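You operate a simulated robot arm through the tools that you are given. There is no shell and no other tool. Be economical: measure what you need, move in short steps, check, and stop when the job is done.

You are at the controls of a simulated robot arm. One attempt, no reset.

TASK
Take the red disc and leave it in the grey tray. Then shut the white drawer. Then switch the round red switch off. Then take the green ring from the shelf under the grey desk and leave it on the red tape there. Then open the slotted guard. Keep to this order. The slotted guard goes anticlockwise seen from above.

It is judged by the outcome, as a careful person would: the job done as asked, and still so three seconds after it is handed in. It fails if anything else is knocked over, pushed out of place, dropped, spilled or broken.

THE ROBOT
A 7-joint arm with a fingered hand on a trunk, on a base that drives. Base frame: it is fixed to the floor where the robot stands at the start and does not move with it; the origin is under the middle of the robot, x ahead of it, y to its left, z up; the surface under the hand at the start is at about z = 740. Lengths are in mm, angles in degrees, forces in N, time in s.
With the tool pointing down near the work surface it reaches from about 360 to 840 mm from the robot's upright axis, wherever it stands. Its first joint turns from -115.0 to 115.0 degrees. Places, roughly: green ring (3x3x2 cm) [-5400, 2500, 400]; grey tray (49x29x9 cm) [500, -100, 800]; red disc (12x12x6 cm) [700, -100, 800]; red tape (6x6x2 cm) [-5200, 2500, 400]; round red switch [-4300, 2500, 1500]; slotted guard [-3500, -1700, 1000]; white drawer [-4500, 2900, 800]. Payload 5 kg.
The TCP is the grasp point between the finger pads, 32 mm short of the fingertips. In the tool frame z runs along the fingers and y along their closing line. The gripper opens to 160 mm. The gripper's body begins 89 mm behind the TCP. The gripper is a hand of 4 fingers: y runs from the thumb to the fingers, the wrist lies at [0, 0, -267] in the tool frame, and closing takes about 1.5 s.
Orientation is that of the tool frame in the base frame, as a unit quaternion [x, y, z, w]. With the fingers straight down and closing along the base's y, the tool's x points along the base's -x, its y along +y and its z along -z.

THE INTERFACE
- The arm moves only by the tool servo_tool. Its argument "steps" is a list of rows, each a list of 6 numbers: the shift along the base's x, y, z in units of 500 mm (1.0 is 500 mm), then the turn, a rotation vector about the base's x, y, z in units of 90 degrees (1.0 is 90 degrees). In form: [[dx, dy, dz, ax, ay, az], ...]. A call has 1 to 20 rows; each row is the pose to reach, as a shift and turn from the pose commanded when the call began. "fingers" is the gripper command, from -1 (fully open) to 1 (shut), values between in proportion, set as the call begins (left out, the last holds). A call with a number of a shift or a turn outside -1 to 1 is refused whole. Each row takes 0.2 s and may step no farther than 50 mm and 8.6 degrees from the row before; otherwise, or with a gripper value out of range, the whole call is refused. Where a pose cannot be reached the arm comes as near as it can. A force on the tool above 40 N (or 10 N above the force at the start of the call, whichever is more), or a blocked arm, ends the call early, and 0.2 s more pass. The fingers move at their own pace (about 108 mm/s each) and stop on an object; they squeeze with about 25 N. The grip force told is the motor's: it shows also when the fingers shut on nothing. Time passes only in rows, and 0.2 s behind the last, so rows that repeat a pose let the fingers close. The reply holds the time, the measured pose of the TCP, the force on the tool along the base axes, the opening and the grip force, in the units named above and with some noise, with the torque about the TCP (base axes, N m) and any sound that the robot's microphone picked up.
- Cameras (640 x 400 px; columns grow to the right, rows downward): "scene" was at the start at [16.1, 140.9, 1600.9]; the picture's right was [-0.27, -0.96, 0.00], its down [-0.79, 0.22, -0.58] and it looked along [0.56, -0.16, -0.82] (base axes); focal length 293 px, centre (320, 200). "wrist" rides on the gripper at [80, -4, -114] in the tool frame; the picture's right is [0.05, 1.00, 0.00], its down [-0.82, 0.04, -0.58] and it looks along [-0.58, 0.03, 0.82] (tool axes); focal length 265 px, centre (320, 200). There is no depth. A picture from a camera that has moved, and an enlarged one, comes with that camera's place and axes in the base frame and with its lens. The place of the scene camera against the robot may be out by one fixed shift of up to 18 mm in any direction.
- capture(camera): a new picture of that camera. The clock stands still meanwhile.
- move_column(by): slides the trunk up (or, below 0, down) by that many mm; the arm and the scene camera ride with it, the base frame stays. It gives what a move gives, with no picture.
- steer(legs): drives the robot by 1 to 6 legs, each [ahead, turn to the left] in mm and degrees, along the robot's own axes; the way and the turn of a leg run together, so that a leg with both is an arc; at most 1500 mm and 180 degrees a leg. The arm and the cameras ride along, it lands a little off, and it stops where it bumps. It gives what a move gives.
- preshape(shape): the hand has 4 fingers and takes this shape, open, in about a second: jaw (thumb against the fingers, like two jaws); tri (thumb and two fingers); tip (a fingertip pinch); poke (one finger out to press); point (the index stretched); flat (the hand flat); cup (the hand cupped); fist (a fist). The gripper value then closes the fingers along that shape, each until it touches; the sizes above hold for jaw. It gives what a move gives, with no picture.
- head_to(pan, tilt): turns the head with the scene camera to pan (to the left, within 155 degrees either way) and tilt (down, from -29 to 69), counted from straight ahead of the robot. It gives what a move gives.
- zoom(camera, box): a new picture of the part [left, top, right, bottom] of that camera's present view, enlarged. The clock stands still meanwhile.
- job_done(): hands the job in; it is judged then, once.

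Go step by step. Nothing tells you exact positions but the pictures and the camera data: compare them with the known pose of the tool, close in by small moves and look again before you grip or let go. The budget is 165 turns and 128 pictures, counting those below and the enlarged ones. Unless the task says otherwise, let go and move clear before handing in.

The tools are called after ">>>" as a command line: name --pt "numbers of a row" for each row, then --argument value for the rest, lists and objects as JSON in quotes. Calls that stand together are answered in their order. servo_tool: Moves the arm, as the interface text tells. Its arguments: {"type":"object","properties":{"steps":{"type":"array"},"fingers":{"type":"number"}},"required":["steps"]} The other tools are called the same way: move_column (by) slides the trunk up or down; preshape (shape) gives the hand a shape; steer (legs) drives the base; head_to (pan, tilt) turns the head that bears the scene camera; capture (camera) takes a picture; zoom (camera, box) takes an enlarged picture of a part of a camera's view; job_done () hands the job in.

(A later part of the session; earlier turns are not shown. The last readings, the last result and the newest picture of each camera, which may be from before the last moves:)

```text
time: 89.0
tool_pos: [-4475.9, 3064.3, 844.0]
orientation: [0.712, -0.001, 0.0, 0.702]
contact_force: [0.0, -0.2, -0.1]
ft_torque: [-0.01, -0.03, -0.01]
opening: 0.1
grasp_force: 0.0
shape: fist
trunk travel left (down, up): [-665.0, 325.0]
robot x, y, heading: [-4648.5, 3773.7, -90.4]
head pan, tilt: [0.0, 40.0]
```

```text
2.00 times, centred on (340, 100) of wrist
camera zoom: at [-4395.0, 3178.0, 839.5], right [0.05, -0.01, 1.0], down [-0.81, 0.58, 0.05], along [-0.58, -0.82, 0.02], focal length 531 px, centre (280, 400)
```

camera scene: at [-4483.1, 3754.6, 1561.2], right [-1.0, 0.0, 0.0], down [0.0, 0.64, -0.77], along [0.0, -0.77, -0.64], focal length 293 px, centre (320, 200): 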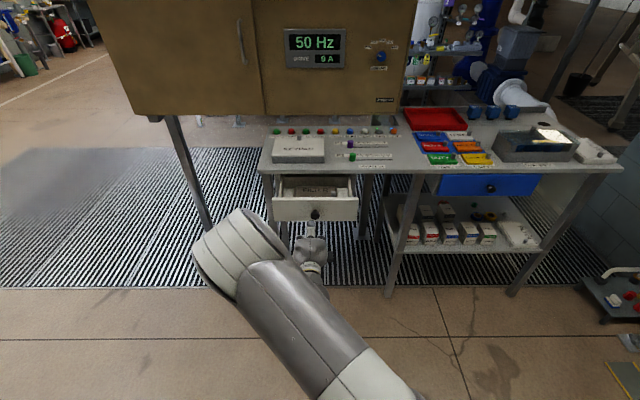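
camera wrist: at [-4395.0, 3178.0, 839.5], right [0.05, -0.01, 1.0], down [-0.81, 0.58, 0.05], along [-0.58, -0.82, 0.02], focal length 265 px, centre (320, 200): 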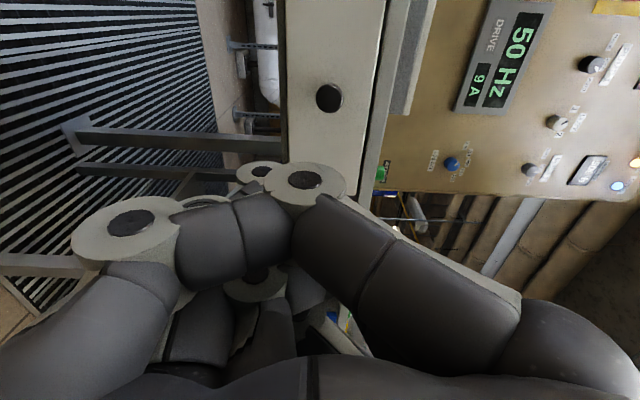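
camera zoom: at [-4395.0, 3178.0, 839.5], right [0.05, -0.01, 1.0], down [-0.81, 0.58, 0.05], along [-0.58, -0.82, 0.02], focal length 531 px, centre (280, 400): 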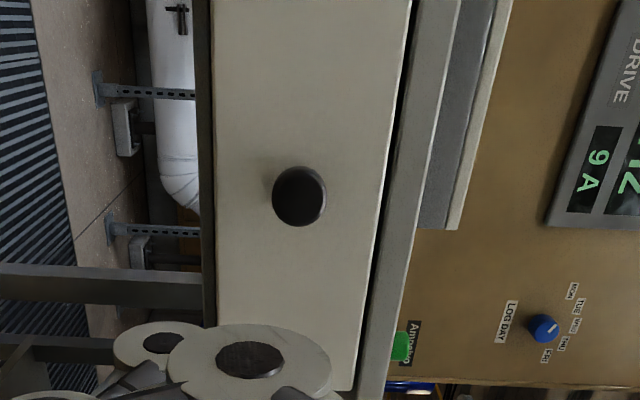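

The drawer is shut. Next I raise the trunk and look at the switch on the cabinet.

>>> move_column --by 250

>>> steer --legs '[[0, 30], [400, 0], [0, -30]]'

>>> head_to --pan 5 --tilt 15

>>> capture --camera "scene"

```text
time: 91.5
tool_pos: [-4475.7, 3063.7, 1093.3]
orientation: [0.712, 0.0, 0.0, 0.702]
contact_force: [-0.3, -0.3, -0.3]
ft_torque: [0.02, 0.0, 0.04]
opening: 0.0
grasp_force: 0.1
shape: fist
trunk travel left (down, up): [-915.0, 75.0]
robot x, y, heading: [-4651.3, 3776.3, -90.3]
head pan, tilt: [0.0, 40.0]
```

```text
time: 97.0
tool_pos: [-4277.3, 2713.7, 1093.5]
orientation: [0.712, -0.003, -0.001, 0.703]
contact_force: [0.1, -0.7, 0.9]
ft_torque: [0.01, 0.01, 0.01]
opening: 0.0
grasp_force: 0.1
shape: fist
trunk travel left (down, up): [-915.0, 75.0]
robot x, y, heading: [-4449.5, 3429.4, -90.4]
head pan, tilt: [0.0, 40.0]
```

```text
time: 97.9
tool_pos: [-4277.0, 2713.2, 1093.3]
orientation: [0.712, -0.002, -0.001, 0.702]
contact_force: [0.2, -0.9, -0.4]
ft_torque: [-0.06, 0.01, -0.01]
opening: 0.0
grasp_force: 0.0
shape: fist
trunk travel left (down, up): [-915.0, 75.0]
robot x, y, heading: [-4446.0, 3424.5, -90.4]
head pan, tilt: [5.0, 15.0]
```

```text
92 pictures are left
camera scene: at [-4275.6, 3397.0, 1850.7], right [-1.0, -0.08, 0.0], down [-0.02, 0.26, -0.97], along [0.08, -0.96, -0.26], focal length 293 px, centre (320, 200)
```

scene: 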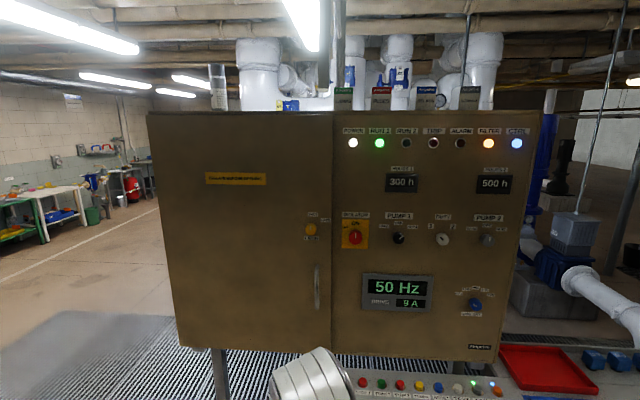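

>>> zoom --camera "scene" --box '[290, 200, 410, 275]'

```text
5.33 times, centred on (350, 238) of scene
camera zoom: at [-4275.6, 3397.0, 1850.7], right [-1.0, -0.08, 0.0], down [-0.02, 0.26, -0.97], along [0.08, -0.96, -0.26], focal length 1563 px, centre (160, 0)
```

zoom: 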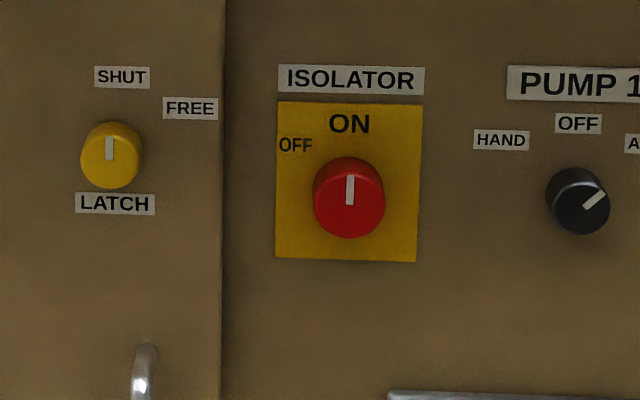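

The isolator knob is near [-4317, 2500, 1487]: pointer up at ON, OFF is about 45° anticlockwise. I'll go to jaw, raise up to the knob's height well in front of it.

>>> move_column --by 75

>>> preshape --shape "jaw"

>>> servo_tool --pt "0 0 0.08 0 0 0" --pt "0 0 0.16 0 0 0" --pt "0 0 0.24 0 0 0" --pt "0 0 0.32 0 0 0" --pt "0 0 0.4 0 0 0" --pt "-0.03 0 0.48 0 0 0" --pt "-0.06 0 0.56 0 0 0" --pt "-0.08 0 0.638 -0.009 0 0" --pt "-0.08 0 0.638 -0.009 0 0" --fingers 0

>>> capture --camera "wrist"

>>> capture --camera "scene"

```text
time: 99.0
tool_pos: [-4279.0, 2713.4, 1167.6]
orientation: [0.711, -0.003, -0.001, 0.703]
contact_force: [0.7, -0.8, 0.0]
ft_torque: [0.0, 0.01, -0.02]
opening: 0.0
grasp_force: 0.1
shape: fist
trunk travel left (down, up): [-990.0, 0.0]
robot x, y, heading: [-4448.0, 3429.0, -90.5]
head pan, tilt: [5.0, 15.0]
```

```text
time: 99.9
tool_pos: [-4278.8, 2714.3, 1167.9]
orientation: [0.712, -0.003, -0.001, 0.702]
contact_force: [-0.8, 0.4, 0.1]
ft_torque: [0.03, -0.02, 0.02]
opening: 159.6
grasp_force: 0.1
shape: jaw
trunk travel left (down, up): [-990.0, 0.0]
robot x, y, heading: [-4449.2, 3426.6, -90.5]
head pan, tilt: [5.0, 15.0]
```

```text
time: 101.9
tool_pos: [-4318.1, 2711.6, 1486.8]
orientation: [0.707, -0.002, -0.002, 0.707]
contact_force: [-0.4, -0.8, 0.3]
ft_torque: [-0.02, -0.03, -0.04]
opening: 80.8
grasp_force: 0.1
shape: jaw
trunk travel left (down, up): [-990.0, 0.0]
robot x, y, heading: [-4444.4, 3426.1, -90.7]
head pan, tilt: [5.0, 15.0]
```

```text
90 pictures are left
camera wrist: at [-4236.5, 2826.0, 1481.7], right [0.05, 0.0, 1.0], down [-0.81, 0.58, 0.04], along [-0.58, -0.81, 0.03], focal length 265 px, centre (320, 200)
```

wrist: 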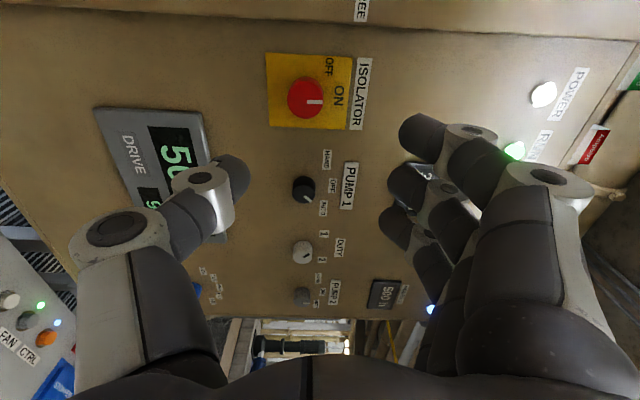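

```text
89 pictures are left
camera scene: at [-4274.6, 3396.2, 1925.6], right [-1.0, -0.08, 0.0], down [-0.02, 0.26, -0.97], along [0.08, -0.96, -0.26], focal length 293 px, centre (320, 200)
```

scene: 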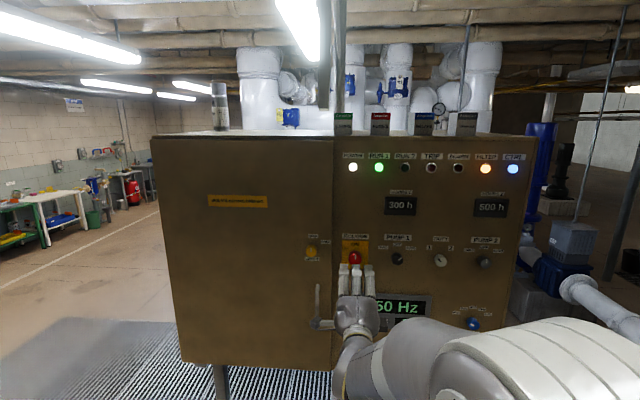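

By the wrist camera the knob is near [-4319, 2510, 1470]. I test the twist range in free air, then close in a little with −22° pre-twist.

>>> servo_tool --pt "0 0 -0.01 0 0.08 0" --pt "0 0 -0.02 0 0.16 0" --pt "0 0 -0.03 0 0.24 0" --pt "0 0 -0.034 0 0.32 0" --pt "0 0 -0.034 0 0.32 0"

>>> servo_tool --pt "0 0 0 0 -0.09 0" --pt "0 0 0 0 -0.18 0" --pt "0 0 0 0 -0.27 0" --pt "0 0 0 0 -0.36 0" --pt "0 0 0 0 -0.45 0" --pt "0 -0.06 0 0 -0.53 0" --pt "0 -0.12 0 0 -0.57 0" --pt "0 -0.18 0 0 -0.57 0" --pt "0 -0.18 0 0 -0.57 0"

>>> capture --camera "wrist"

```text
time: 103.1
tool_pos: [-4317.4, 2713.6, 1470.2]
orientation: [0.684, 0.174, -0.177, 0.686]
contact_force: [-0.7, -0.2, -0.9]
ft_torque: [0.02, 0.02, -0.02]
opening: 80.7
grasp_force: 0.0
shape: jaw
trunk travel left (down, up): [-990.0, 0.0]
robot x, y, heading: [-4449.4, 3428.7, -90.3]
head pan, tilt: [5.0, 15.0]
```

```text
time: 105.1
tool_pos: [-4317.1, 2623.6, 1472.4]
orientation: [0.693, -0.141, 0.137, 0.694]
contact_force: [0.0, 0.1, 0.0]
ft_torque: [0.0, 0.03, 0.0]
opening: 80.8
grasp_force: 0.1
shape: jaw
trunk travel left (down, up): [-990.0, 0.0]
robot x, y, heading: [-4445.4, 3427.4, -90.3]
head pan, tilt: [5.0, 15.0]
```

```text
88 pictures are left
camera wrist: at [-4241.1, 2738.4, 1497.3], right [-0.34, 0.0, 0.94], down [-0.77, 0.58, -0.27], along [-0.55, -0.81, -0.19], focal length 265 px, centre (320, 200)
```

wrist: 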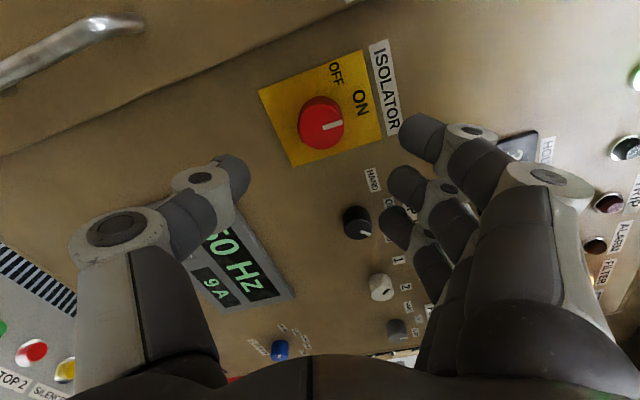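

Aligned with the knob. I'll approach to y≈2565 and look again.

>>> servo_tool --pt "0 -0.04 0 0 0 0" --pt "0 -0.08 0 0 0 0" --pt "0 -0.12 0 0 0 0" --pt "0 -0.12 0 0 0 0"

>>> capture --camera "wrist"

>>> zoom --camera "scene" --box '[290, 220, 410, 310]'

```text
time: 106.1
tool_pos: [-4317.8, 2563.3, 1471.1]
orientation: [0.693, -0.14, 0.137, 0.694]
contact_force: [-0.3, 0.5, 0.5]
ft_torque: [0.01, 0.03, 0.0]
opening: 80.9
grasp_force: 0.0
shape: jaw
trunk travel left (down, up): [-990.0, 0.0]
robot x, y, heading: [-4449.0, 3424.9, -90.4]
head pan, tilt: [5.0, 15.0]
```

```text
87 pictures are left
camera wrist: at [-4241.7, 2677.3, 1496.5], right [-0.34, 0.0, 0.94], down [-0.77, 0.58, -0.27], along [-0.55, -0.81, -0.19], focal length 265 px, centre (320, 200)
```

wrist: 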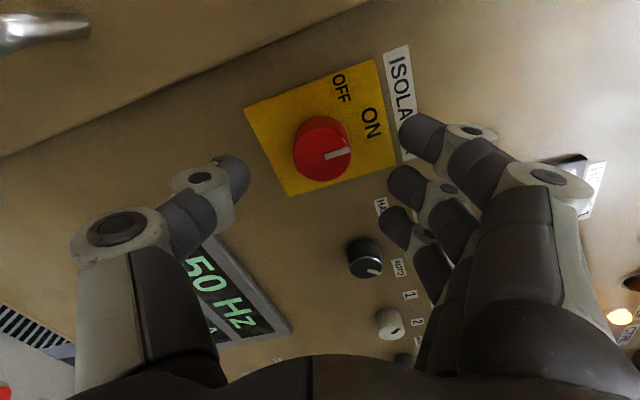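

```text
4.44 times, centred on (350, 265) of scene
camera zoom: at [-4275.8, 3398.1, 1925.8], right [-1.0, -0.08, 0.0], down [-0.02, 0.26, -0.97], along [0.08, -0.96, -0.26], focal length 1302 px, centre (187, -89)
```

zoom: 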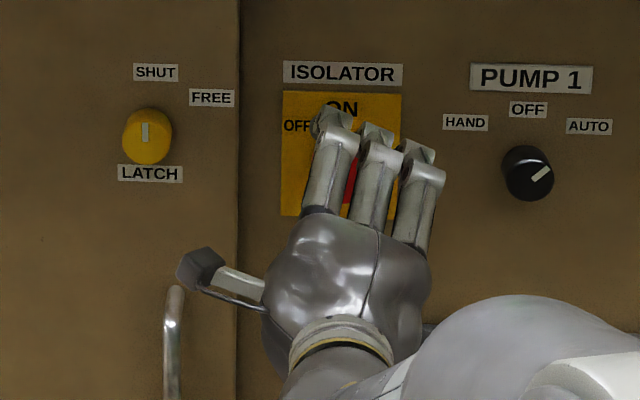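

Knob face is at about [-4320, 2497, 1472]. I advance so the fingertips surround the knob.

>>> servo_tool --pt "-0.004 -0.03 0 0 0 0" --pt "-0.004 -0.06 0 0 0 0" --pt "-0.004 -0.085 0 0 0 0" --pt "-0.004 -0.105 0 0 0 0" --pt "-0.004 -0.105 0 0 0 0"

>>> capture --camera "wrist"

```text
time: 107.3
tool_pos: [-4320.3, 2511.5, 1470.6]
orientation: [0.694, -0.14, 0.138, 0.693]
contact_force: [-0.1, 0.2, -0.4]
ft_torque: [0.01, -0.03, -0.02]
opening: 80.4
grasp_force: 0.1
shape: jaw
trunk travel left (down, up): [-990.0, 0.0]
robot x, y, heading: [-4443.2, 3424.7, -90.0]
head pan, tilt: [5.0, 15.0]
```

```text
85 pictures are left
camera wrist: at [-4243.9, 2624.0, 1496.0], right [-0.34, 0.0, 0.94], down [-0.77, 0.58, -0.27], along [-0.55, -0.81, -0.19], focal length 265 px, centre (320, 200)
```

wrist: 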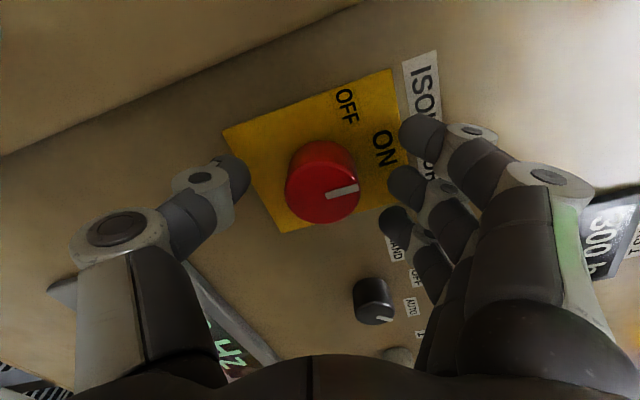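

The knob is between the fingers, so I close gently.

>>> servo_tool --pt "0 0 0 0 0 0" --pt "0 0 0 0 0 0" --pt "0 0 0 0 0 0" --pt "0 0 0 0 0 0" --pt "0 0 0 0 0 0" --pt "0 0 0 0 0 0" --pt "0 0 0 0 0 0" --fingers 1

>>> capture --camera "wrist"

```text
time: 108.9
tool_pos: [-4320.3, 2509.8, 1467.5]
orientation: [0.695, -0.14, 0.137, 0.692]
contact_force: [1.4, 1.2, -5.4]
ft_torque: [0.07, 0.14, -0.02]
opening: 21.8
grasp_force: 24.7
shape: jaw
trunk travel left (down, up): [-990.0, 0.0]
robot x, y, heading: [-4448.6, 3428.4, -90.5]
head pan, tilt: [5.0, 15.0]
```

```text
84 pictures are left
camera wrist: at [-4243.4, 2623.3, 1494.9], right [-0.34, 0.0, 0.94], down [-0.77, 0.58, -0.27], along [-0.55, -0.81, -0.2], focal length 265 px, centre (320, 200)
```

wrist: 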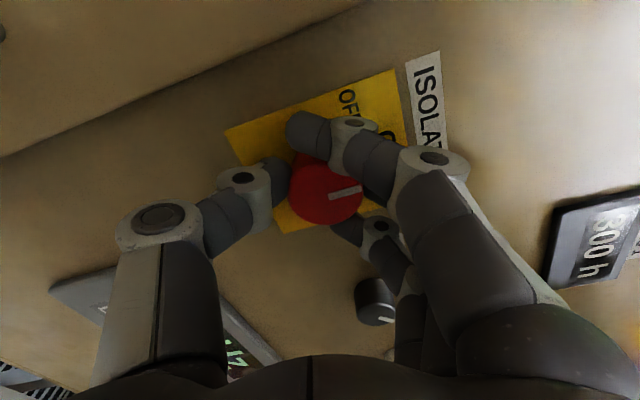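

Gripped. I twist anticlockwise (seen from the front), about +47° about y.

>>> servo_tool --pt "0 0 0 0 0.06 0" --pt "0 0 0 0 0.12 0" --pt "0 0 0 0 0.18 0" --pt "0 0 0 0 0.24 0" --pt "0 0 0 0 0.3 0" --pt "0 0 0 0 0.36 0" --pt "0 0 0 0 0.42 0" --pt "0 0 0 0 0.48 0" --pt "0 0 0 0 0.53 0" --pt "0 0 0 0 0.53 0"

>>> capture --camera "wrist"

```text
time: 111.1
tool_pos: [-4321.8, 2510.5, 1468.0]
orientation: [0.691, 0.152, -0.156, 0.689]
contact_force: [-4.5, 6.1, -19.0]
ft_torque: [0.49, -0.09, -0.13]
opening: 22.8
grasp_force: 25.0
shape: jaw
trunk travel left (down, up): [-990.0, 0.0]
robot x, y, heading: [-4446.6, 3426.1, -90.7]
head pan, tilt: [5.0, 15.0]
```

```text
83 pictures are left
camera wrist: at [-4249.7, 2623.3, 1428.7], right [0.47, 0.0, 0.88], down [-0.72, 0.58, 0.38], along [-0.51, -0.81, 0.27], focal length 265 px, centre (320, 200)
```

wrist: 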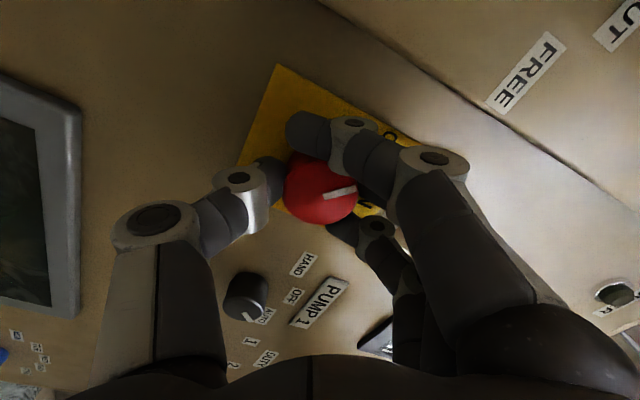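

The drive display went dark and the knob turned with the hand. I release, back out and check.

>>> servo_tool --pt "0 0 0 0 0 0" --pt "0 0 0 0 0 0" --pt "0 0 0 0 0 0" --pt "0 0 0 0 0 0" --pt "0 0.04 0 0 0 0" --pt "0 0.1 0 0 0 0" --pt "0 0.18 0 0 0 0" --pt "0 0.26 0 0 0 0" --pt "0 0.34 0 0 0 0" --fingers 0.2

>>> zoom --camera "wrist" --box '[200, 0, 520, 200]'

>>> capture --camera "scene"

```text
time: 113.1
tool_pos: [-4320.9, 2684.1, 1470.6]
orientation: [0.689, 0.151, -0.156, 0.691]
contact_force: [-1.0, -0.9, 0.2]
ft_torque: [0.01, 0.03, 0.0]
opening: 63.4
grasp_force: 0.0
shape: jaw
trunk travel left (down, up): [-990.0, 0.0]
robot x, y, heading: [-4447.2, 3425.4, -90.1]
head pan, tilt: [5.0, 15.0]
```

```text
2.00 times, centred on (360, 100) of wrist
camera zoom: at [-4249.1, 2797.0, 1430.8], right [0.47, 0.0, 0.88], down [-0.72, 0.58, 0.38], along [-0.51, -0.81, 0.28], focal length 531 px, centre (240, 400)
```

zoom: 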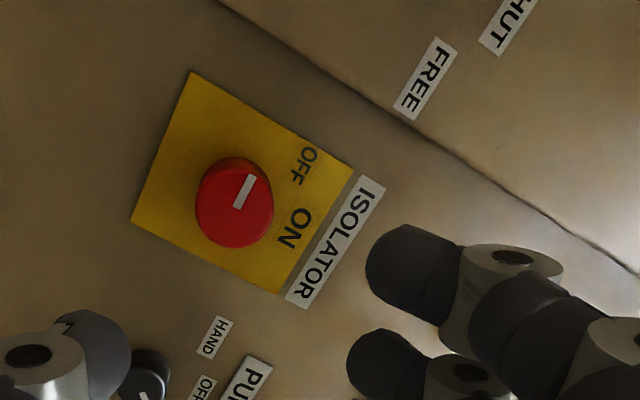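

```text
81 pictures are left
camera scene: at [-4276.2, 3399.4, 1925.9], right [-1.0, -0.08, 0.0], down [-0.02, 0.26, -0.97], along [0.08, -0.96, -0.26], focal length 293 px, centre (320, 200)
```

scene: 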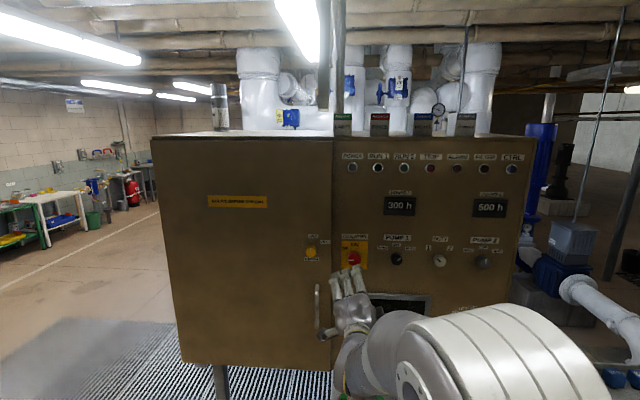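

>>> zoom --camera "scene" --box '[310, 220, 400, 280]'

```text
6.67 times, centred on (355, 250) of scene
camera zoom: at [-4276.2, 3399.4, 1925.9], right [-1.0, -0.08, 0.0], down [-0.02, 0.26, -0.97], along [0.08, -0.96, -0.26], focal length 1953 px, centre (87, -133)
```

zoom: 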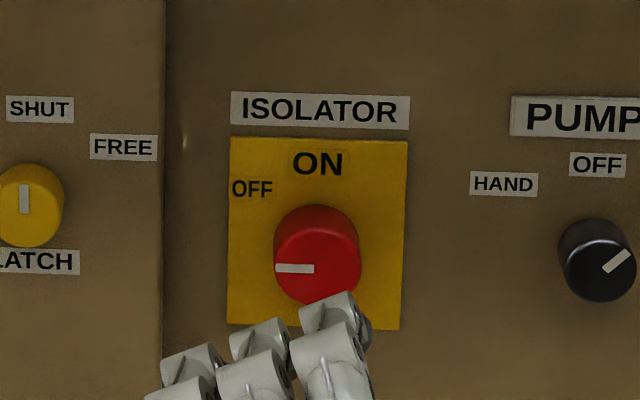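

All the cabinet lights are off and the pointer has snapped to its OFF detent. Next I drive to face the shelf under the desk.

>>> servo_tool --pt "0 0.08 0 0 -0.08 0" --pt "0 0.16 -0.05 0 -0.16 0" --pt "0 0.24 -0.1 0 -0.24 0" --pt "0 0.32 -0.15 0 -0.28 0" --pt "0 0.32 -0.15 0 -0.28 0"

>>> steer --legs '[[-350, 0], [0, -90], [860, 0], [0, 90]]'

>>> move_column --by -450

>>> head_to --pan 0 --tilt 40

>>> capture --camera "scene"

```text
time: 114.3
tool_pos: [-4316.8, 2832.7, 1396.8]
orientation: [0.707, -0.003, -0.001, 0.707]
contact_force: [0.0, 0.3, 0.3]
ft_torque: [0.02, 0.01, 0.0]
opening: 63.6
grasp_force: 0.1
shape: jaw
out of reach, approached as far as the arm can: row 4, 5
trunk travel left (down, up): [-990.0, 0.0]
robot x, y, heading: [-4446.4, 3426.6, -90.2]
head pan, tilt: [5.0, 15.0]
```

```text
time: 128.3
tool_pos: [-5163.0, 3170.9, 1395.8]
orientation: [0.707, 0.002, 0.004, 0.707]
contact_force: [0.0, 0.2, -0.3]
ft_torque: [-0.03, 0.01, 0.05]
opening: 63.5
grasp_force: 0.0
shape: jaw
trunk travel left (down, up): [-990.0, 0.0]
robot x, y, heading: [-5304.0, 3765.4, -89.5]
head pan, tilt: [5.0, 15.0]
```

```text
refused: -450 is not a number from -400 to 400
```

```text
time: 129.2
tool_pos: [-5163.6, 3171.6, 1395.9]
orientation: [0.706, 0.002, 0.003, 0.708]
contact_force: [-1.1, 0.5, 0.4]
ft_torque: [0.01, -0.02, -0.01]
opening: 63.4
grasp_force: 0.1
shape: jaw
trunk travel left (down, up): [-990.0, 0.0]
robot x, y, heading: [-5303.6, 3769.7, -89.5]
head pan, tilt: [0.0, 40.0]
```

```text
79 pictures are left
camera scene: at [-5139.6, 3744.2, 1886.3], right [-1.0, -0.01, 0.0], down [-0.01, 0.64, -0.77], along [0.01, -0.77, -0.64], focal length 293 px, centre (320, 200)
```

scene: 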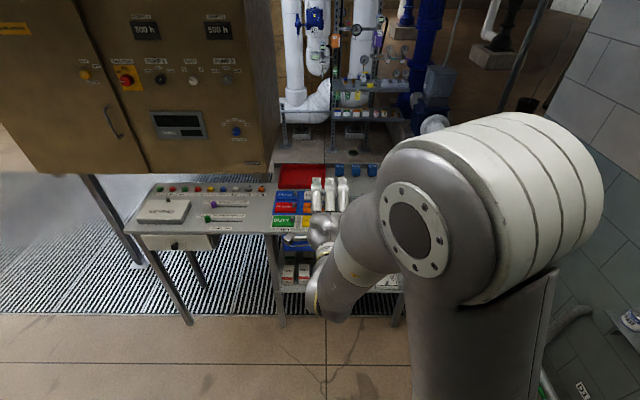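

>>> move_column --by -400

>>> move_column --by -400

>>> head_to --pan 10 --tilt 35

>>> capture --camera "scene"

>>> capture --camera "wrist"

```text
time: 133.0
tool_pos: [-5162.9, 3171.3, 996.0]
orientation: [0.707, 0.002, 0.004, 0.708]
contact_force: [0.3, 0.8, -0.2]
ft_torque: [-0.03, 0.0, 0.03]
opening: 63.8
grasp_force: 0.0
shape: jaw
trunk travel left (down, up): [-590.0, 400.0]
robot x, y, heading: [-5301.3, 3764.9, -89.7]
head pan, tilt: [0.0, 40.0]
```

```text
time: 136.9
tool_pos: [-5164.0, 3170.4, 596.3]
orientation: [0.707, 0.003, 0.003, 0.707]
contact_force: [-0.2, -0.5, 0.5]
ft_torque: [-0.03, 0.02, -0.02]
opening: 63.7
grasp_force: 0.0
shape: jaw
trunk travel left (down, up): [-190.0, 800.0]
robot x, y, heading: [-5304.8, 3762.4, -89.6]
head pan, tilt: [0.0, 40.0]
```

```text
time: 137.6
tool_pos: [-5163.3, 3171.0, 595.2]
orientation: [0.706, 0.002, 0.004, 0.708]
contact_force: [0.1, 0.7, 0.9]
ft_torque: [-0.02, -0.02, 0.01]
opening: 63.9
grasp_force: 0.0
shape: jaw
trunk travel left (down, up): [-190.0, 800.0]
robot x, y, heading: [-5303.8, 3764.7, -89.7]
head pan, tilt: [10.0, 35.0]
```

```text
78 pictures are left
camera scene: at [-5124.5, 3742.7, 1093.7], right [-0.98, -0.18, 0.0], down [-0.1, 0.56, -0.82], along [0.15, -0.81, -0.57], focal length 293 px, centre (320, 200)
```

scene: 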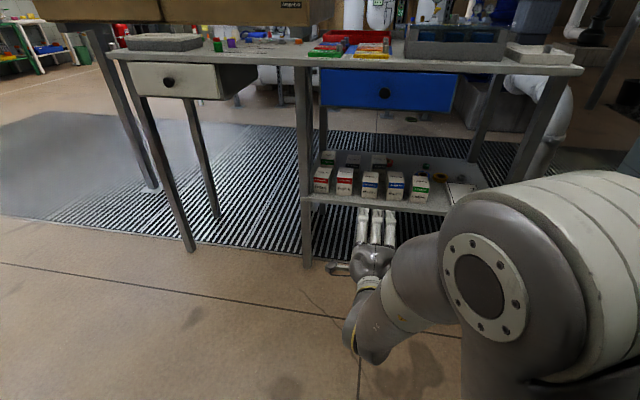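

```text
77 pictures are left
camera wrist: at [-5083.4, 3285.6, 590.4], right [0.05, 0.0, 1.0], down [-0.82, 0.57, 0.04], along [-0.57, -0.82, 0.03], focal length 265 px, centre (320, 200)
```

wrist: 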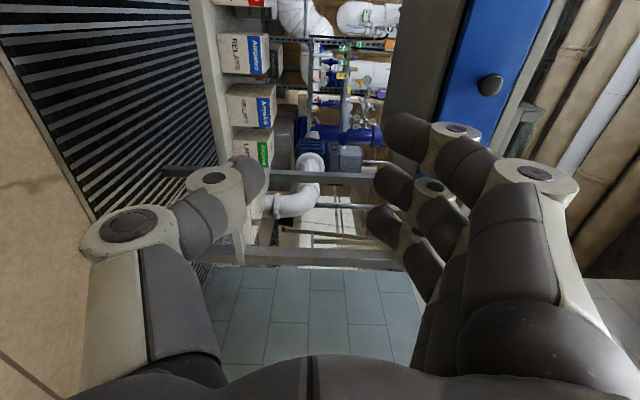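

>>> zoom --camera "scene" --box '[290, 130, 500, 230]'

```text
3.05 times, centred on (395, 180) of scene
camera zoom: at [-5124.5, 3742.7, 1093.7], right [-0.98, -0.18, 0.0], down [-0.1, 0.56, -0.82], along [0.15, -0.81, -0.57], focal length 893 px, centre (91, 261)
```

zoom: 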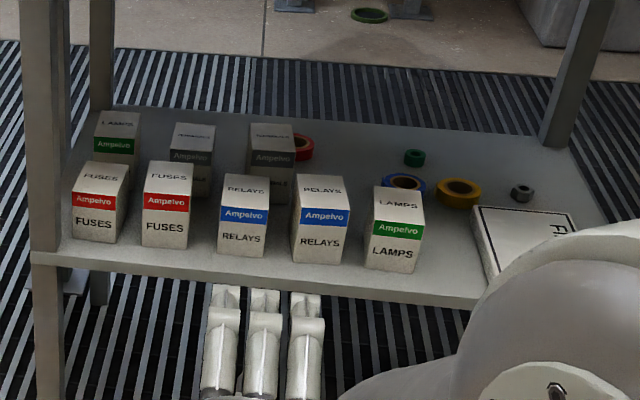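

I see the shelf: green ring at the right back, near [-5390, 2460, 440], red tape roll behind the back-right box near [-5222, 2460, 440]. I'll preshape to a fingertip pinch and roll the hand so it closes sideways with the camera on top.

>>> preshape --shape "tip"

>>> servo_tool --pt "0 0 0.01 0 -0.09 0" --pt "0 0 0.02 0 -0.18 0" --pt "0 0 0.03 0 -0.27 0" --pt "0 0 0.04 0 -0.36 0" --pt "0 0 0.05 0 -0.45 0" --pt "0 0 0.06 0 -0.54 0" --pt "0 0 0.07 0 -0.63 0" --pt "0 0 0.08 0 -0.72 0" --pt "0 0 0.09 0 -0.81 0" --pt "0 0 0.1 0 -0.9 0" --pt "0 0 0.1 0 -0.98 0" --pt "0 0 0.1 0 -1 0" --pt "0 0 0.1 0 -1 0"

>>> capture --camera "wrist"

>>> capture --camera "scene"

```text
time: 138.5
tool_pos: [-5163.3, 3170.5, 594.2]
orientation: [0.707, 0.002, 0.003, 0.708]
contact_force: [-0.3, 0.5, 0.9]
ft_torque: [-0.03, 0.0, -0.02]
opening: 159.9
grasp_force: 0.2
shape: tip
trunk travel left (down, up): [-190.0, 800.0]
robot x, y, heading: [-5303.7, 3762.9, -89.4]
head pan, tilt: [10.0, 35.0]
```

```text
time: 141.3
tool_pos: [-5162.7, 3171.7, 645.8]
orientation: [0.498, -0.499, 0.502, 0.501]
contact_force: [-0.4, 0.9, 1.2]
ft_torque: [-0.04, 0.02, -0.03]
opening: 159.7
grasp_force: 0.0
shape: tip
trunk travel left (down, up): [-190.0, 800.0]
robot x, y, heading: [-5303.0, 3762.0, -89.5]
head pan, tilt: [10.0, 35.0]
```

```text
75 pictures are left
camera wrist: at [-5158.7, 3285.9, 723.9], right [-1.0, 0.0, 0.05], down [-0.04, 0.57, -0.82], along [-0.03, -0.82, -0.57], focal length 265 px, centre (320, 200)
```

wrist: 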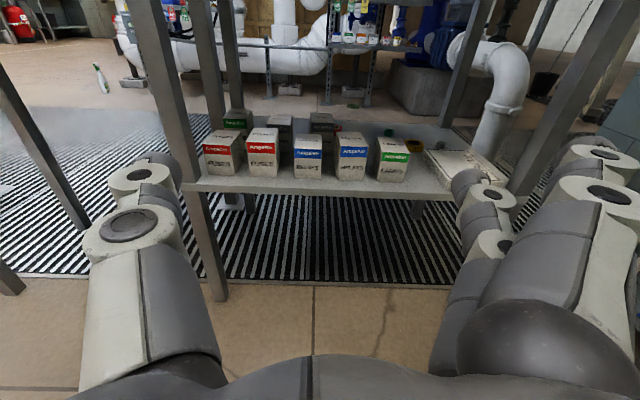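

```text
74 pictures are left
camera scene: at [-5124.4, 3742.7, 1093.8], right [-0.98, -0.18, 0.0], down [-0.1, 0.56, -0.82], along [0.15, -0.81, -0.57], focal length 293 px, centre (320, 200)
```

scene: 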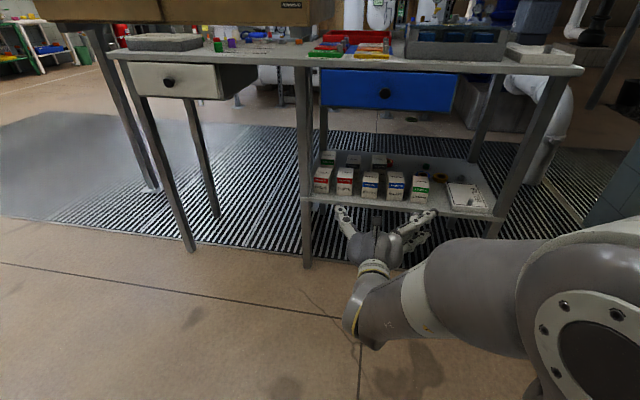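

The roll works. I'll tilt the hand 45° down, narrow the fingers, and lower the trunk.

>>> servo_tool --pt "0 0 0.02 0.09 0 0" --pt "0 0 0.04 0.18 0 0" --pt "0 0 0.06 0.27 0 0" --pt "0 0 0.08 0.36 0 0" --pt "0 0 0.1 0.45 0 0" --pt "0 0 0.12 0.5 0 0" --pt "0 0 0.12 0.5 0 0" --fingers 0.3

>>> move_column --by -100

>>> capture --camera "wrist"

>>> capture --camera "scene"

```text
time: 142.9
tool_pos: [-5163.9, 3171.4, 706.2]
orientation: [-0.651, 0.653, -0.273, -0.274]
contact_force: [0.2, -0.3, -0.6]
ft_torque: [0.01, 0.01, 0.02]
opening: 56.2
grasp_force: 0.0
shape: tip
trunk travel left (down, up): [-190.0, 800.0]
robot x, y, heading: [-5294.9, 3765.3, -89.3]
head pan, tilt: [10.0, 35.0]
```

```text
time: 144.2
tool_pos: [-5162.7, 3171.7, 606.6]
orientation: [-0.651, 0.652, -0.274, -0.274]
contact_force: [0.2, 0.8, 0.3]
ft_torque: [-0.01, 0.01, 0.0]
opening: 56.2
grasp_force: 0.1
shape: tip
trunk travel left (down, up): [-90.0, 900.0]
robot x, y, heading: [-5303.1, 3766.1, -89.8]
head pan, tilt: [10.0, 35.0]
```

```text
73 pictures are left
camera wrist: at [-5158.8, 3195.7, 741.7], right [-1.0, -0.03, 0.04], down [-0.04, 0.98, -0.18], along [-0.03, -0.18, -0.98], focal length 265 px, centre (320, 200)
```

wrist: 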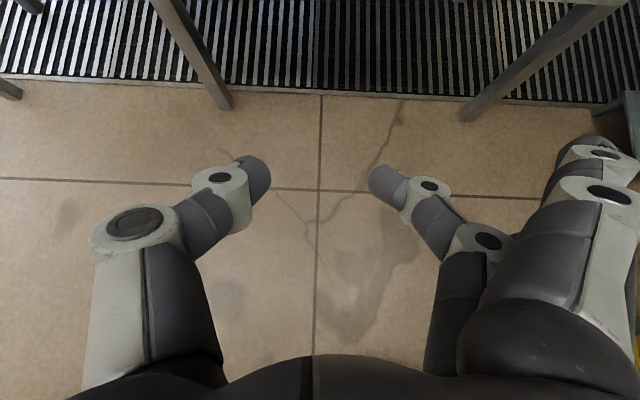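

```text
72 pictures are left
camera scene: at [-5124.4, 3742.7, 993.8], right [-0.98, -0.18, 0.0], down [-0.1, 0.56, -0.82], along [0.15, -0.81, -0.57], focal length 293 px, centre (320, 200)
```

scene: 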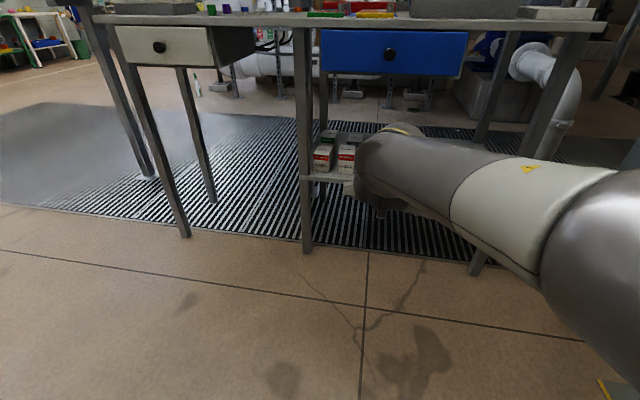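

Tip is a thumb–index pinch. I drive forward about 310 mm to stand just before the shelf.

>>> steer --legs '[[310, 0]]'

>>> capture --camera "wrist"

>>> capture --camera "scene"

```text
time: 146.3
tool_pos: [-5162.8, 2861.3, 606.9]
orientation: [-0.65, 0.654, -0.273, -0.275]
contact_force: [0.0, 0.1, 0.0]
ft_torque: [0.0, 0.02, 0.02]
opening: 56.5
grasp_force: 0.0
shape: tip
trunk travel left (down, up): [-90.0, 900.0]
robot x, y, heading: [-5302.5, 3455.0, -89.6]
head pan, tilt: [10.0, 35.0]
```

```text
71 pictures are left
camera wrist: at [-5157.9, 2885.4, 741.7], right [-1.0, -0.03, 0.04], down [-0.04, 0.98, -0.18], along [-0.03, -0.18, -0.98], focal length 265 px, centre (320, 200)
```

wrist: 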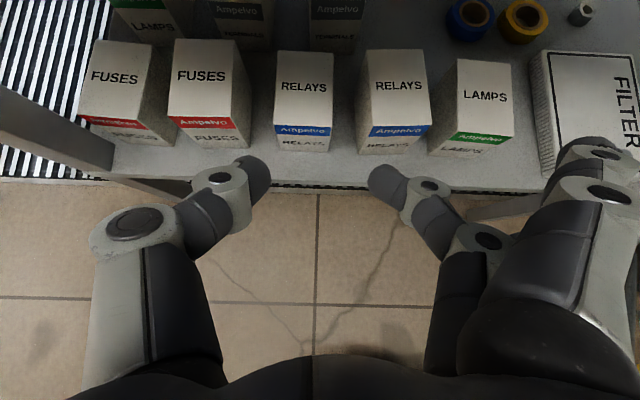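

```text
70 pictures are left
camera scene: at [-5122.1, 3432.3, 993.8], right [-0.98, -0.18, 0.0], down [-0.1, 0.56, -0.82], along [0.15, -0.81, -0.57], focal length 293 px, centre (320, 200)
```

scene: 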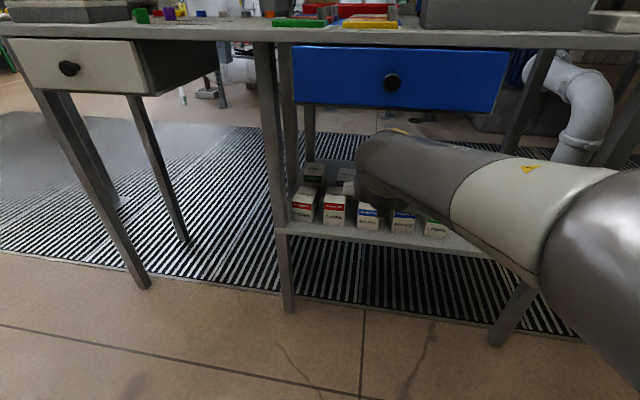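

Shelf front edge y≈2805, its top z≈430, and boxes are about 70 mm tall. I lower the trunk fully, reduce the tilt to 35° and slide sideways in front of the ring's column.

>>> move_column --by -88

>>> servo_tool --pt "0 0.02 0.06 -0.03 0 0" --pt "-0.05 0.02 0.09 -0.06 0 0" --pt "-0.13 0.02 0.09 -0.09 0 0" --pt "-0.21 0.02 0.09 -0.111 0 0" --pt "-0.29 0.02 0.09 -0.111 0 0" --pt "-0.37 0.02 0.09 -0.111 0 0" --pt "-0.44 0 0.08 -0.111 0 0" --pt "-0.454 0 0.07 -0.111 0 0" --pt "-0.454 0 0.07 -0.111 0 0"

>>> capture --camera "wrist"

>>> capture --camera "scene"

```text
time: 147.5
tool_pos: [-5163.2, 2860.0, 518.1]
orientation: [-0.651, 0.654, -0.272, -0.273]
contact_force: [0.6, 0.5, -0.4]
ft_torque: [-0.05, -0.02, 0.0]
opening: 56.3
grasp_force: 0.1
shape: tip
trunk travel left (down, up): [-2.0, 988.0]
robot x, y, heading: [-5302.8, 3450.7, -89.7]
head pan, tilt: [10.0, 35.0]
```

```text
time: 149.5
tool_pos: [-5371.7, 2832.9, 543.2]
orientation: [-0.625, 0.628, -0.325, -0.33]
contact_force: [0.3, 0.0, 0.5]
ft_torque: [0.01, 0.01, 0.0]
opening: 55.8
grasp_force: 0.0
shape: tip
out of reach, approached as far as the arm can: row 4, 5, 6, 7, 8, 9
trunk travel left (down, up): [-2.0, 988.0]
robot x, y, heading: [-5301.4, 3454.8, -89.4]
head pan, tilt: [10.0, 35.0]
```

```text
69 pictures are left
camera wrist: at [-5365.4, 2880.4, 672.9], right [-1.0, -0.02, 0.05], down [-0.04, 0.94, -0.34], along [-0.04, -0.34, -0.94], focal length 265 px, centre (320, 200)
```

wrist: 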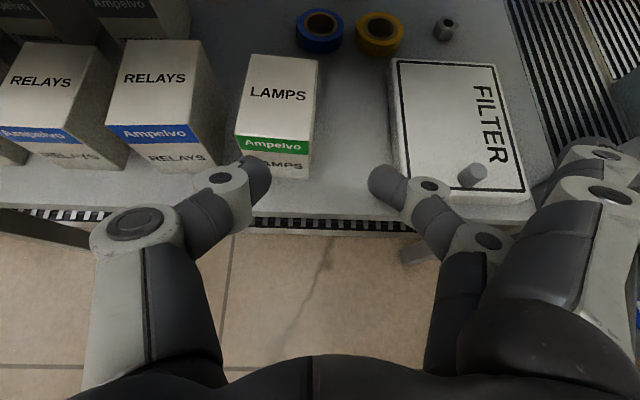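

```text
68 pictures are left
camera scene: at [-5120.9, 3429.1, 905.9], right [-0.98, -0.18, 0.0], down [-0.1, 0.57, -0.82], along [0.15, -0.8, -0.58], focal length 293 px, centre (320, 200)
```

scene: 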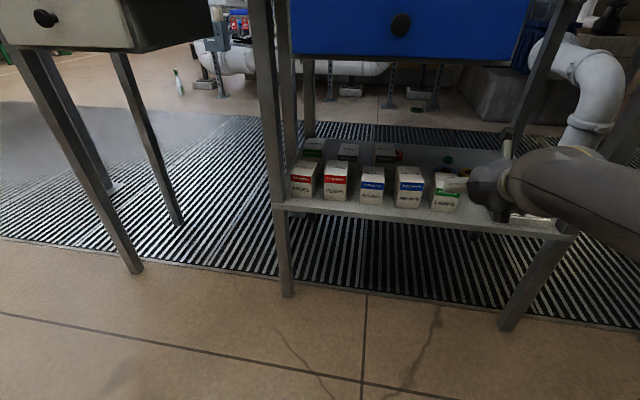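

The arm stopped a little short sideways, being close in. Pushing forward over the shelf should free it; I advance in y at z≈540.

>>> servo_tool --pt "-0.005 -0.06 0 0 0 0" --pt "-0.01 -0.13 0 0 0 0" --pt "-0.02 -0.2 0 0 0 0" --pt "-0.03 -0.27 0 0 0 0" --pt "-0.036 -0.34 0 0 0 0" --pt "-0.036 -0.38 0 0 0 0" --pt "-0.036 -0.38 0 0 0 0"

>>> capture --camera "wrist"

>>> capture --camera "scene"

```text
time: 150.4
tool_pos: [-5510.8, 2756.4, 545.7]
orientation: [-0.559, 0.687, -0.296, -0.358]
contact_force: [13.3, -6.0, -2.4]
ft_torque: [0.66, 0.29, 0.1]
opening: 56.1
grasp_force: 0.1
shape: tip
trunk travel left (down, up): [-2.0, 988.0]
robot x, y, heading: [-5307.5, 3452.4, -89.2]
head pan, tilt: [10.0, 35.0]
stopped in row 4: the force on the tool passed its limit at 46 N (the readings are from after the stop); the commanded pose is now the measured one
```

```text
67 pictures are left
camera wrist: at [-5497.5, 2801.9, 674.6], right [-0.98, 0.17, 0.04], down [0.15, 0.93, -0.34], along [-0.09, -0.33, -0.94], focal length 265 px, centre (320, 200)
```

wrist: 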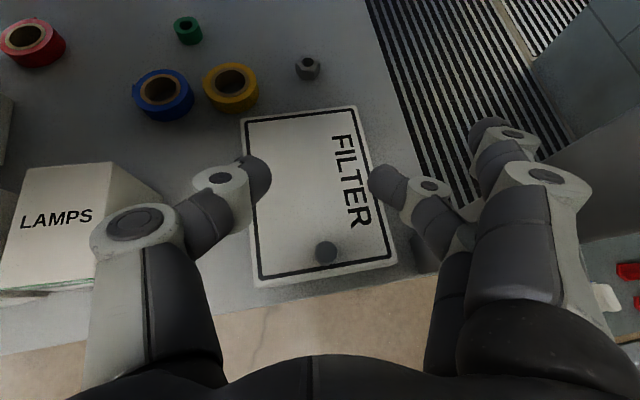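

```text
66 pictures are left
camera scene: at [-5121.5, 3432.9, 905.5], right [-0.98, -0.19, 0.0], down [-0.11, 0.56, -0.82], along [0.15, -0.8, -0.57], focal length 293 px, centre (320, 200)
```

scene: 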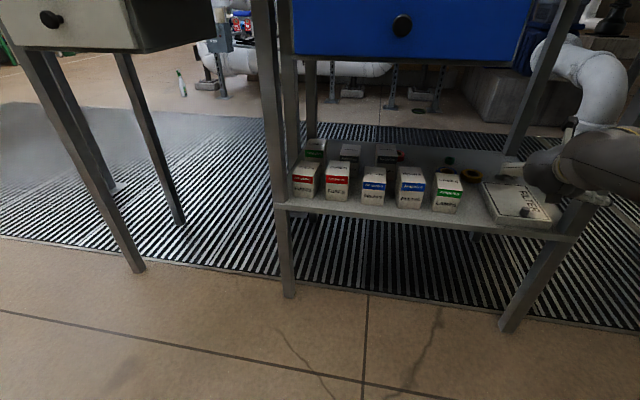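

The arm swung right and touched the desk's right leg, so that stance is poor. I ease the hand off the leg (+x) and see.

>>> servo_tool --pt "0.04 0.02 0 0 0 0" --pt "0.1 0.06 0.01 0 0 0" --pt "0.16 0.12 0.02 0 0 0" --pt "0.2 0.18 0.02 0 0 0" --pt "0.2 0.18 0.02 0 0 0"

>>> capture --camera "wrist"

>>> head_to --pan -20 --tilt 45

>>> capture --camera "scene"

```text
time: 151.6
tool_pos: [-5402.6, 2838.0, 540.4]
orientation: [-0.569, 0.684, -0.292, -0.351]
contact_force: [-0.5, -0.2, 0.4]
ft_torque: [-0.01, 0.01, 0.05]
opening: 56.2
grasp_force: 0.1
shape: tip
trunk travel left (down, up): [-2.0, 988.0]
robot x, y, heading: [-5299.2, 3451.6, -89.1]
head pan, tilt: [10.0, 35.0]
```

```text
65 pictures are left
camera wrist: at [-5390.5, 2882.1, 671.8], right [-0.99, 0.15, 0.04], down [0.13, 0.94, -0.32], along [-0.09, -0.32, -0.94], focal length 265 px, centre (320, 200)
```

wrist: 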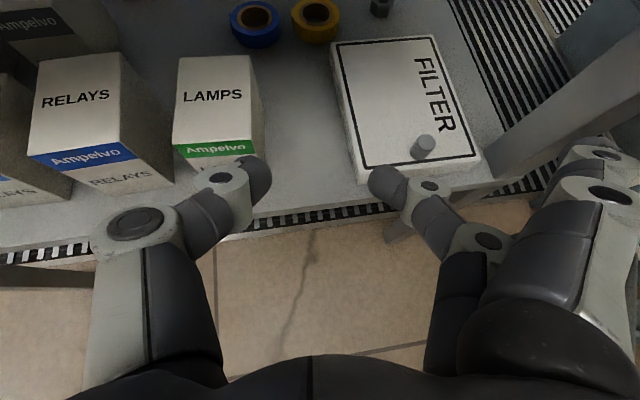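

```text
time: 152.6
tool_pos: [-5408.1, 2838.2, 541.3]
orientation: [-0.567, 0.686, -0.289, -0.352]
contact_force: [0.6, 0.2, -0.4]
ft_torque: [-0.01, 0.02, 0.0]
opening: 56.1
grasp_force: 0.1
shape: tip
trunk travel left (down, up): [-2.0, 988.0]
robot x, y, heading: [-5301.1, 3453.3, -89.2]
head pan, tilt: [-20.0, 45.0]
```

```text
64 pictures are left
camera scene: at [-5169.6, 3435.2, 891.0], right [-0.94, 0.33, 0.0], down [0.24, 0.67, -0.7], along [-0.23, -0.66, -0.72], focal length 293 px, centre (320, 200)
```

scene: 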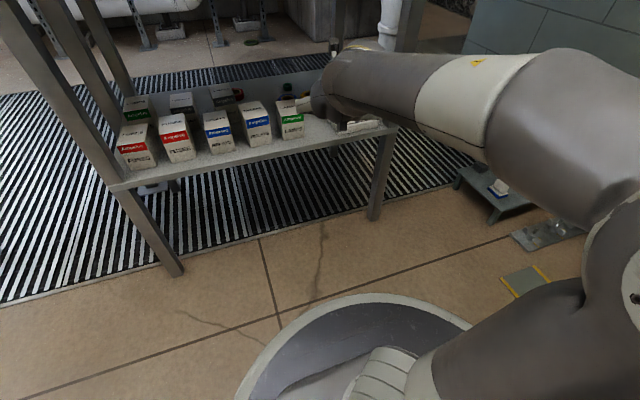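

Freed. I'll back off and re-stand about 230 mm further to −x so the ring is on the arm's comfortable left side.

>>> steer --legs '[[-150, 0], [0, 40], [-360, 0], [0, -41]]'

>>> servo_tool --pt "0.06 -0.02 0 0 0 -0.03" --pt "0.14 -0.04 0 0 0 -0.06" --pt "0.22 -0.06 0 0 0 -0.09" --pt "0.3 -0.08 0 0 0 -0.12" --pt "0.38 -0.1 0 0 0 -0.12" --pt "0.46 -0.1 0 0 0 -0.12" --pt "0.5 -0.1 0 0 0 -0.12" --pt "0.5 -0.1 0 0 0 -0.12"

```text
time: 159.7
tool_pos: [-5656.1, 3261.7, 541.4]
orientation: [-0.56, 0.692, -0.284, -0.356]
contact_force: [0.5, -0.2, 0.3]
ft_torque: [0.02, 0.01, 0.01]
opening: 56.1
grasp_force: 0.0
shape: tip
trunk travel left (down, up): [-2.0, 988.0]
robot x, y, heading: [-5537.6, 3876.8, -89.9]
head pan, tilt: [-20.0, 45.0]
```

```text
time: 161.4
tool_pos: [-5405.5, 3217.4, 547.5]
orientation: [-0.492, 0.739, -0.251, -0.385]
contact_force: [0.5, -0.1, 0.6]
ft_torque: [0.0, 0.0, -0.01]
opening: 55.8
grasp_force: 0.1
shape: tip
trunk travel left (down, up): [-2.0, 988.0]
robot x, y, heading: [-5542.5, 3875.7, -90.0]
head pan, tilt: [-20.0, 45.0]
```

I fix the yaw (+22.7°) and then drive forward.

>>> servo_tool --pt "0.01 0 0 0 0 0.085" --pt "0.02 0 0 0 0 0.17" --pt "0.03 0 0 0 0 0.252" --pt "0.03 0 0 0 0 0.252"

>>> steer --legs '[[340, 0]]'

>>> capture --camera "wrist"

>>> head_to --pan 5 --tilt 40

>>> capture --camera "scene"

```text
time: 162.4
tool_pos: [-5390.1, 3216.5, 546.6]
orientation: [0.629, -0.627, 0.323, 0.327]
contact_force: [-0.4, 0.5, -0.2]
ft_torque: [-0.02, -0.05, 0.04]
opening: 56.0
grasp_force: 0.0
shape: tip
trunk travel left (down, up): [-2.0, 988.0]
robot x, y, heading: [-5538.3, 3878.1, -90.0]
head pan, tilt: [-20.0, 45.0]
```

```text
time: 164.7
tool_pos: [-5387.5, 2880.9, 546.9]
orientation: [0.63, -0.626, 0.324, 0.327]
contact_force: [-0.3, 0.8, -0.4]
ft_torque: [0.01, 0.0, 0.02]
opening: 55.9
grasp_force: 0.0
shape: tip
trunk travel left (down, up): [-2.0, 988.0]
robot x, y, heading: [-5538.9, 3537.7, -89.5]
head pan, tilt: [-20.0, 45.0]
```

```text
63 pictures are left
camera wrist: at [-5382.2, 2927.6, 677.1], right [-1.0, -0.03, 0.05], down [-0.05, 0.94, -0.33], along [-0.04, -0.33, -0.94], focal length 265 px, centre (320, 200)
```

wrist: 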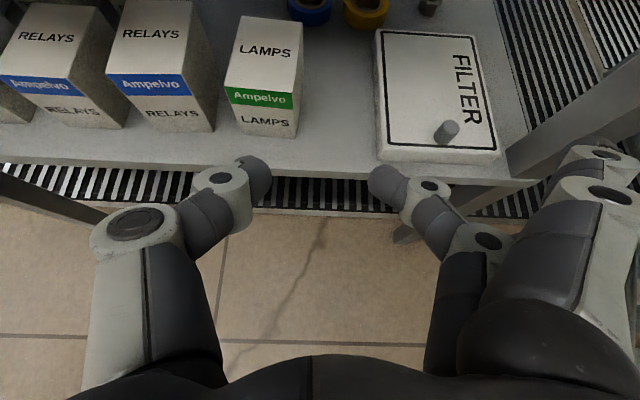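

```text
time: 165.6
tool_pos: [-5387.8, 2882.4, 546.1]
orientation: [0.63, -0.626, 0.323, 0.327]
contact_force: [1.2, 0.2, -0.4]
ft_torque: [-0.02, 0.02, 0.02]
opening: 56.0
grasp_force: 0.1
shape: tip
trunk travel left (down, up): [-2.0, 988.0]
robot x, y, heading: [-5541.5, 3538.3, -89.8]
head pan, tilt: [5.0, 40.0]
```

```text
62 pictures are left
camera scene: at [-5368.7, 3519.3, 898.2], right [-1.0, -0.09, 0.0], down [-0.06, 0.64, -0.77], along [0.07, -0.76, -0.64], focal length 293 px, centre (320, 200)
```

scene: 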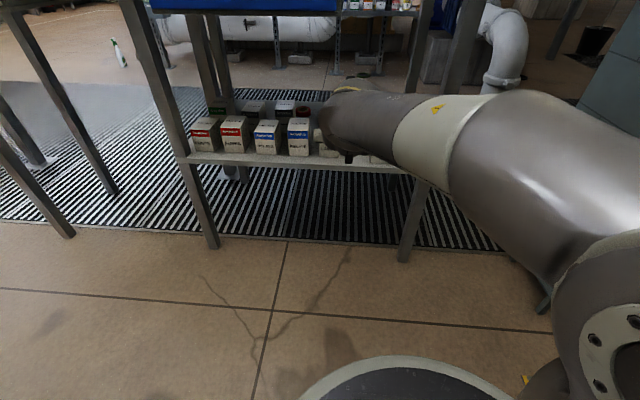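

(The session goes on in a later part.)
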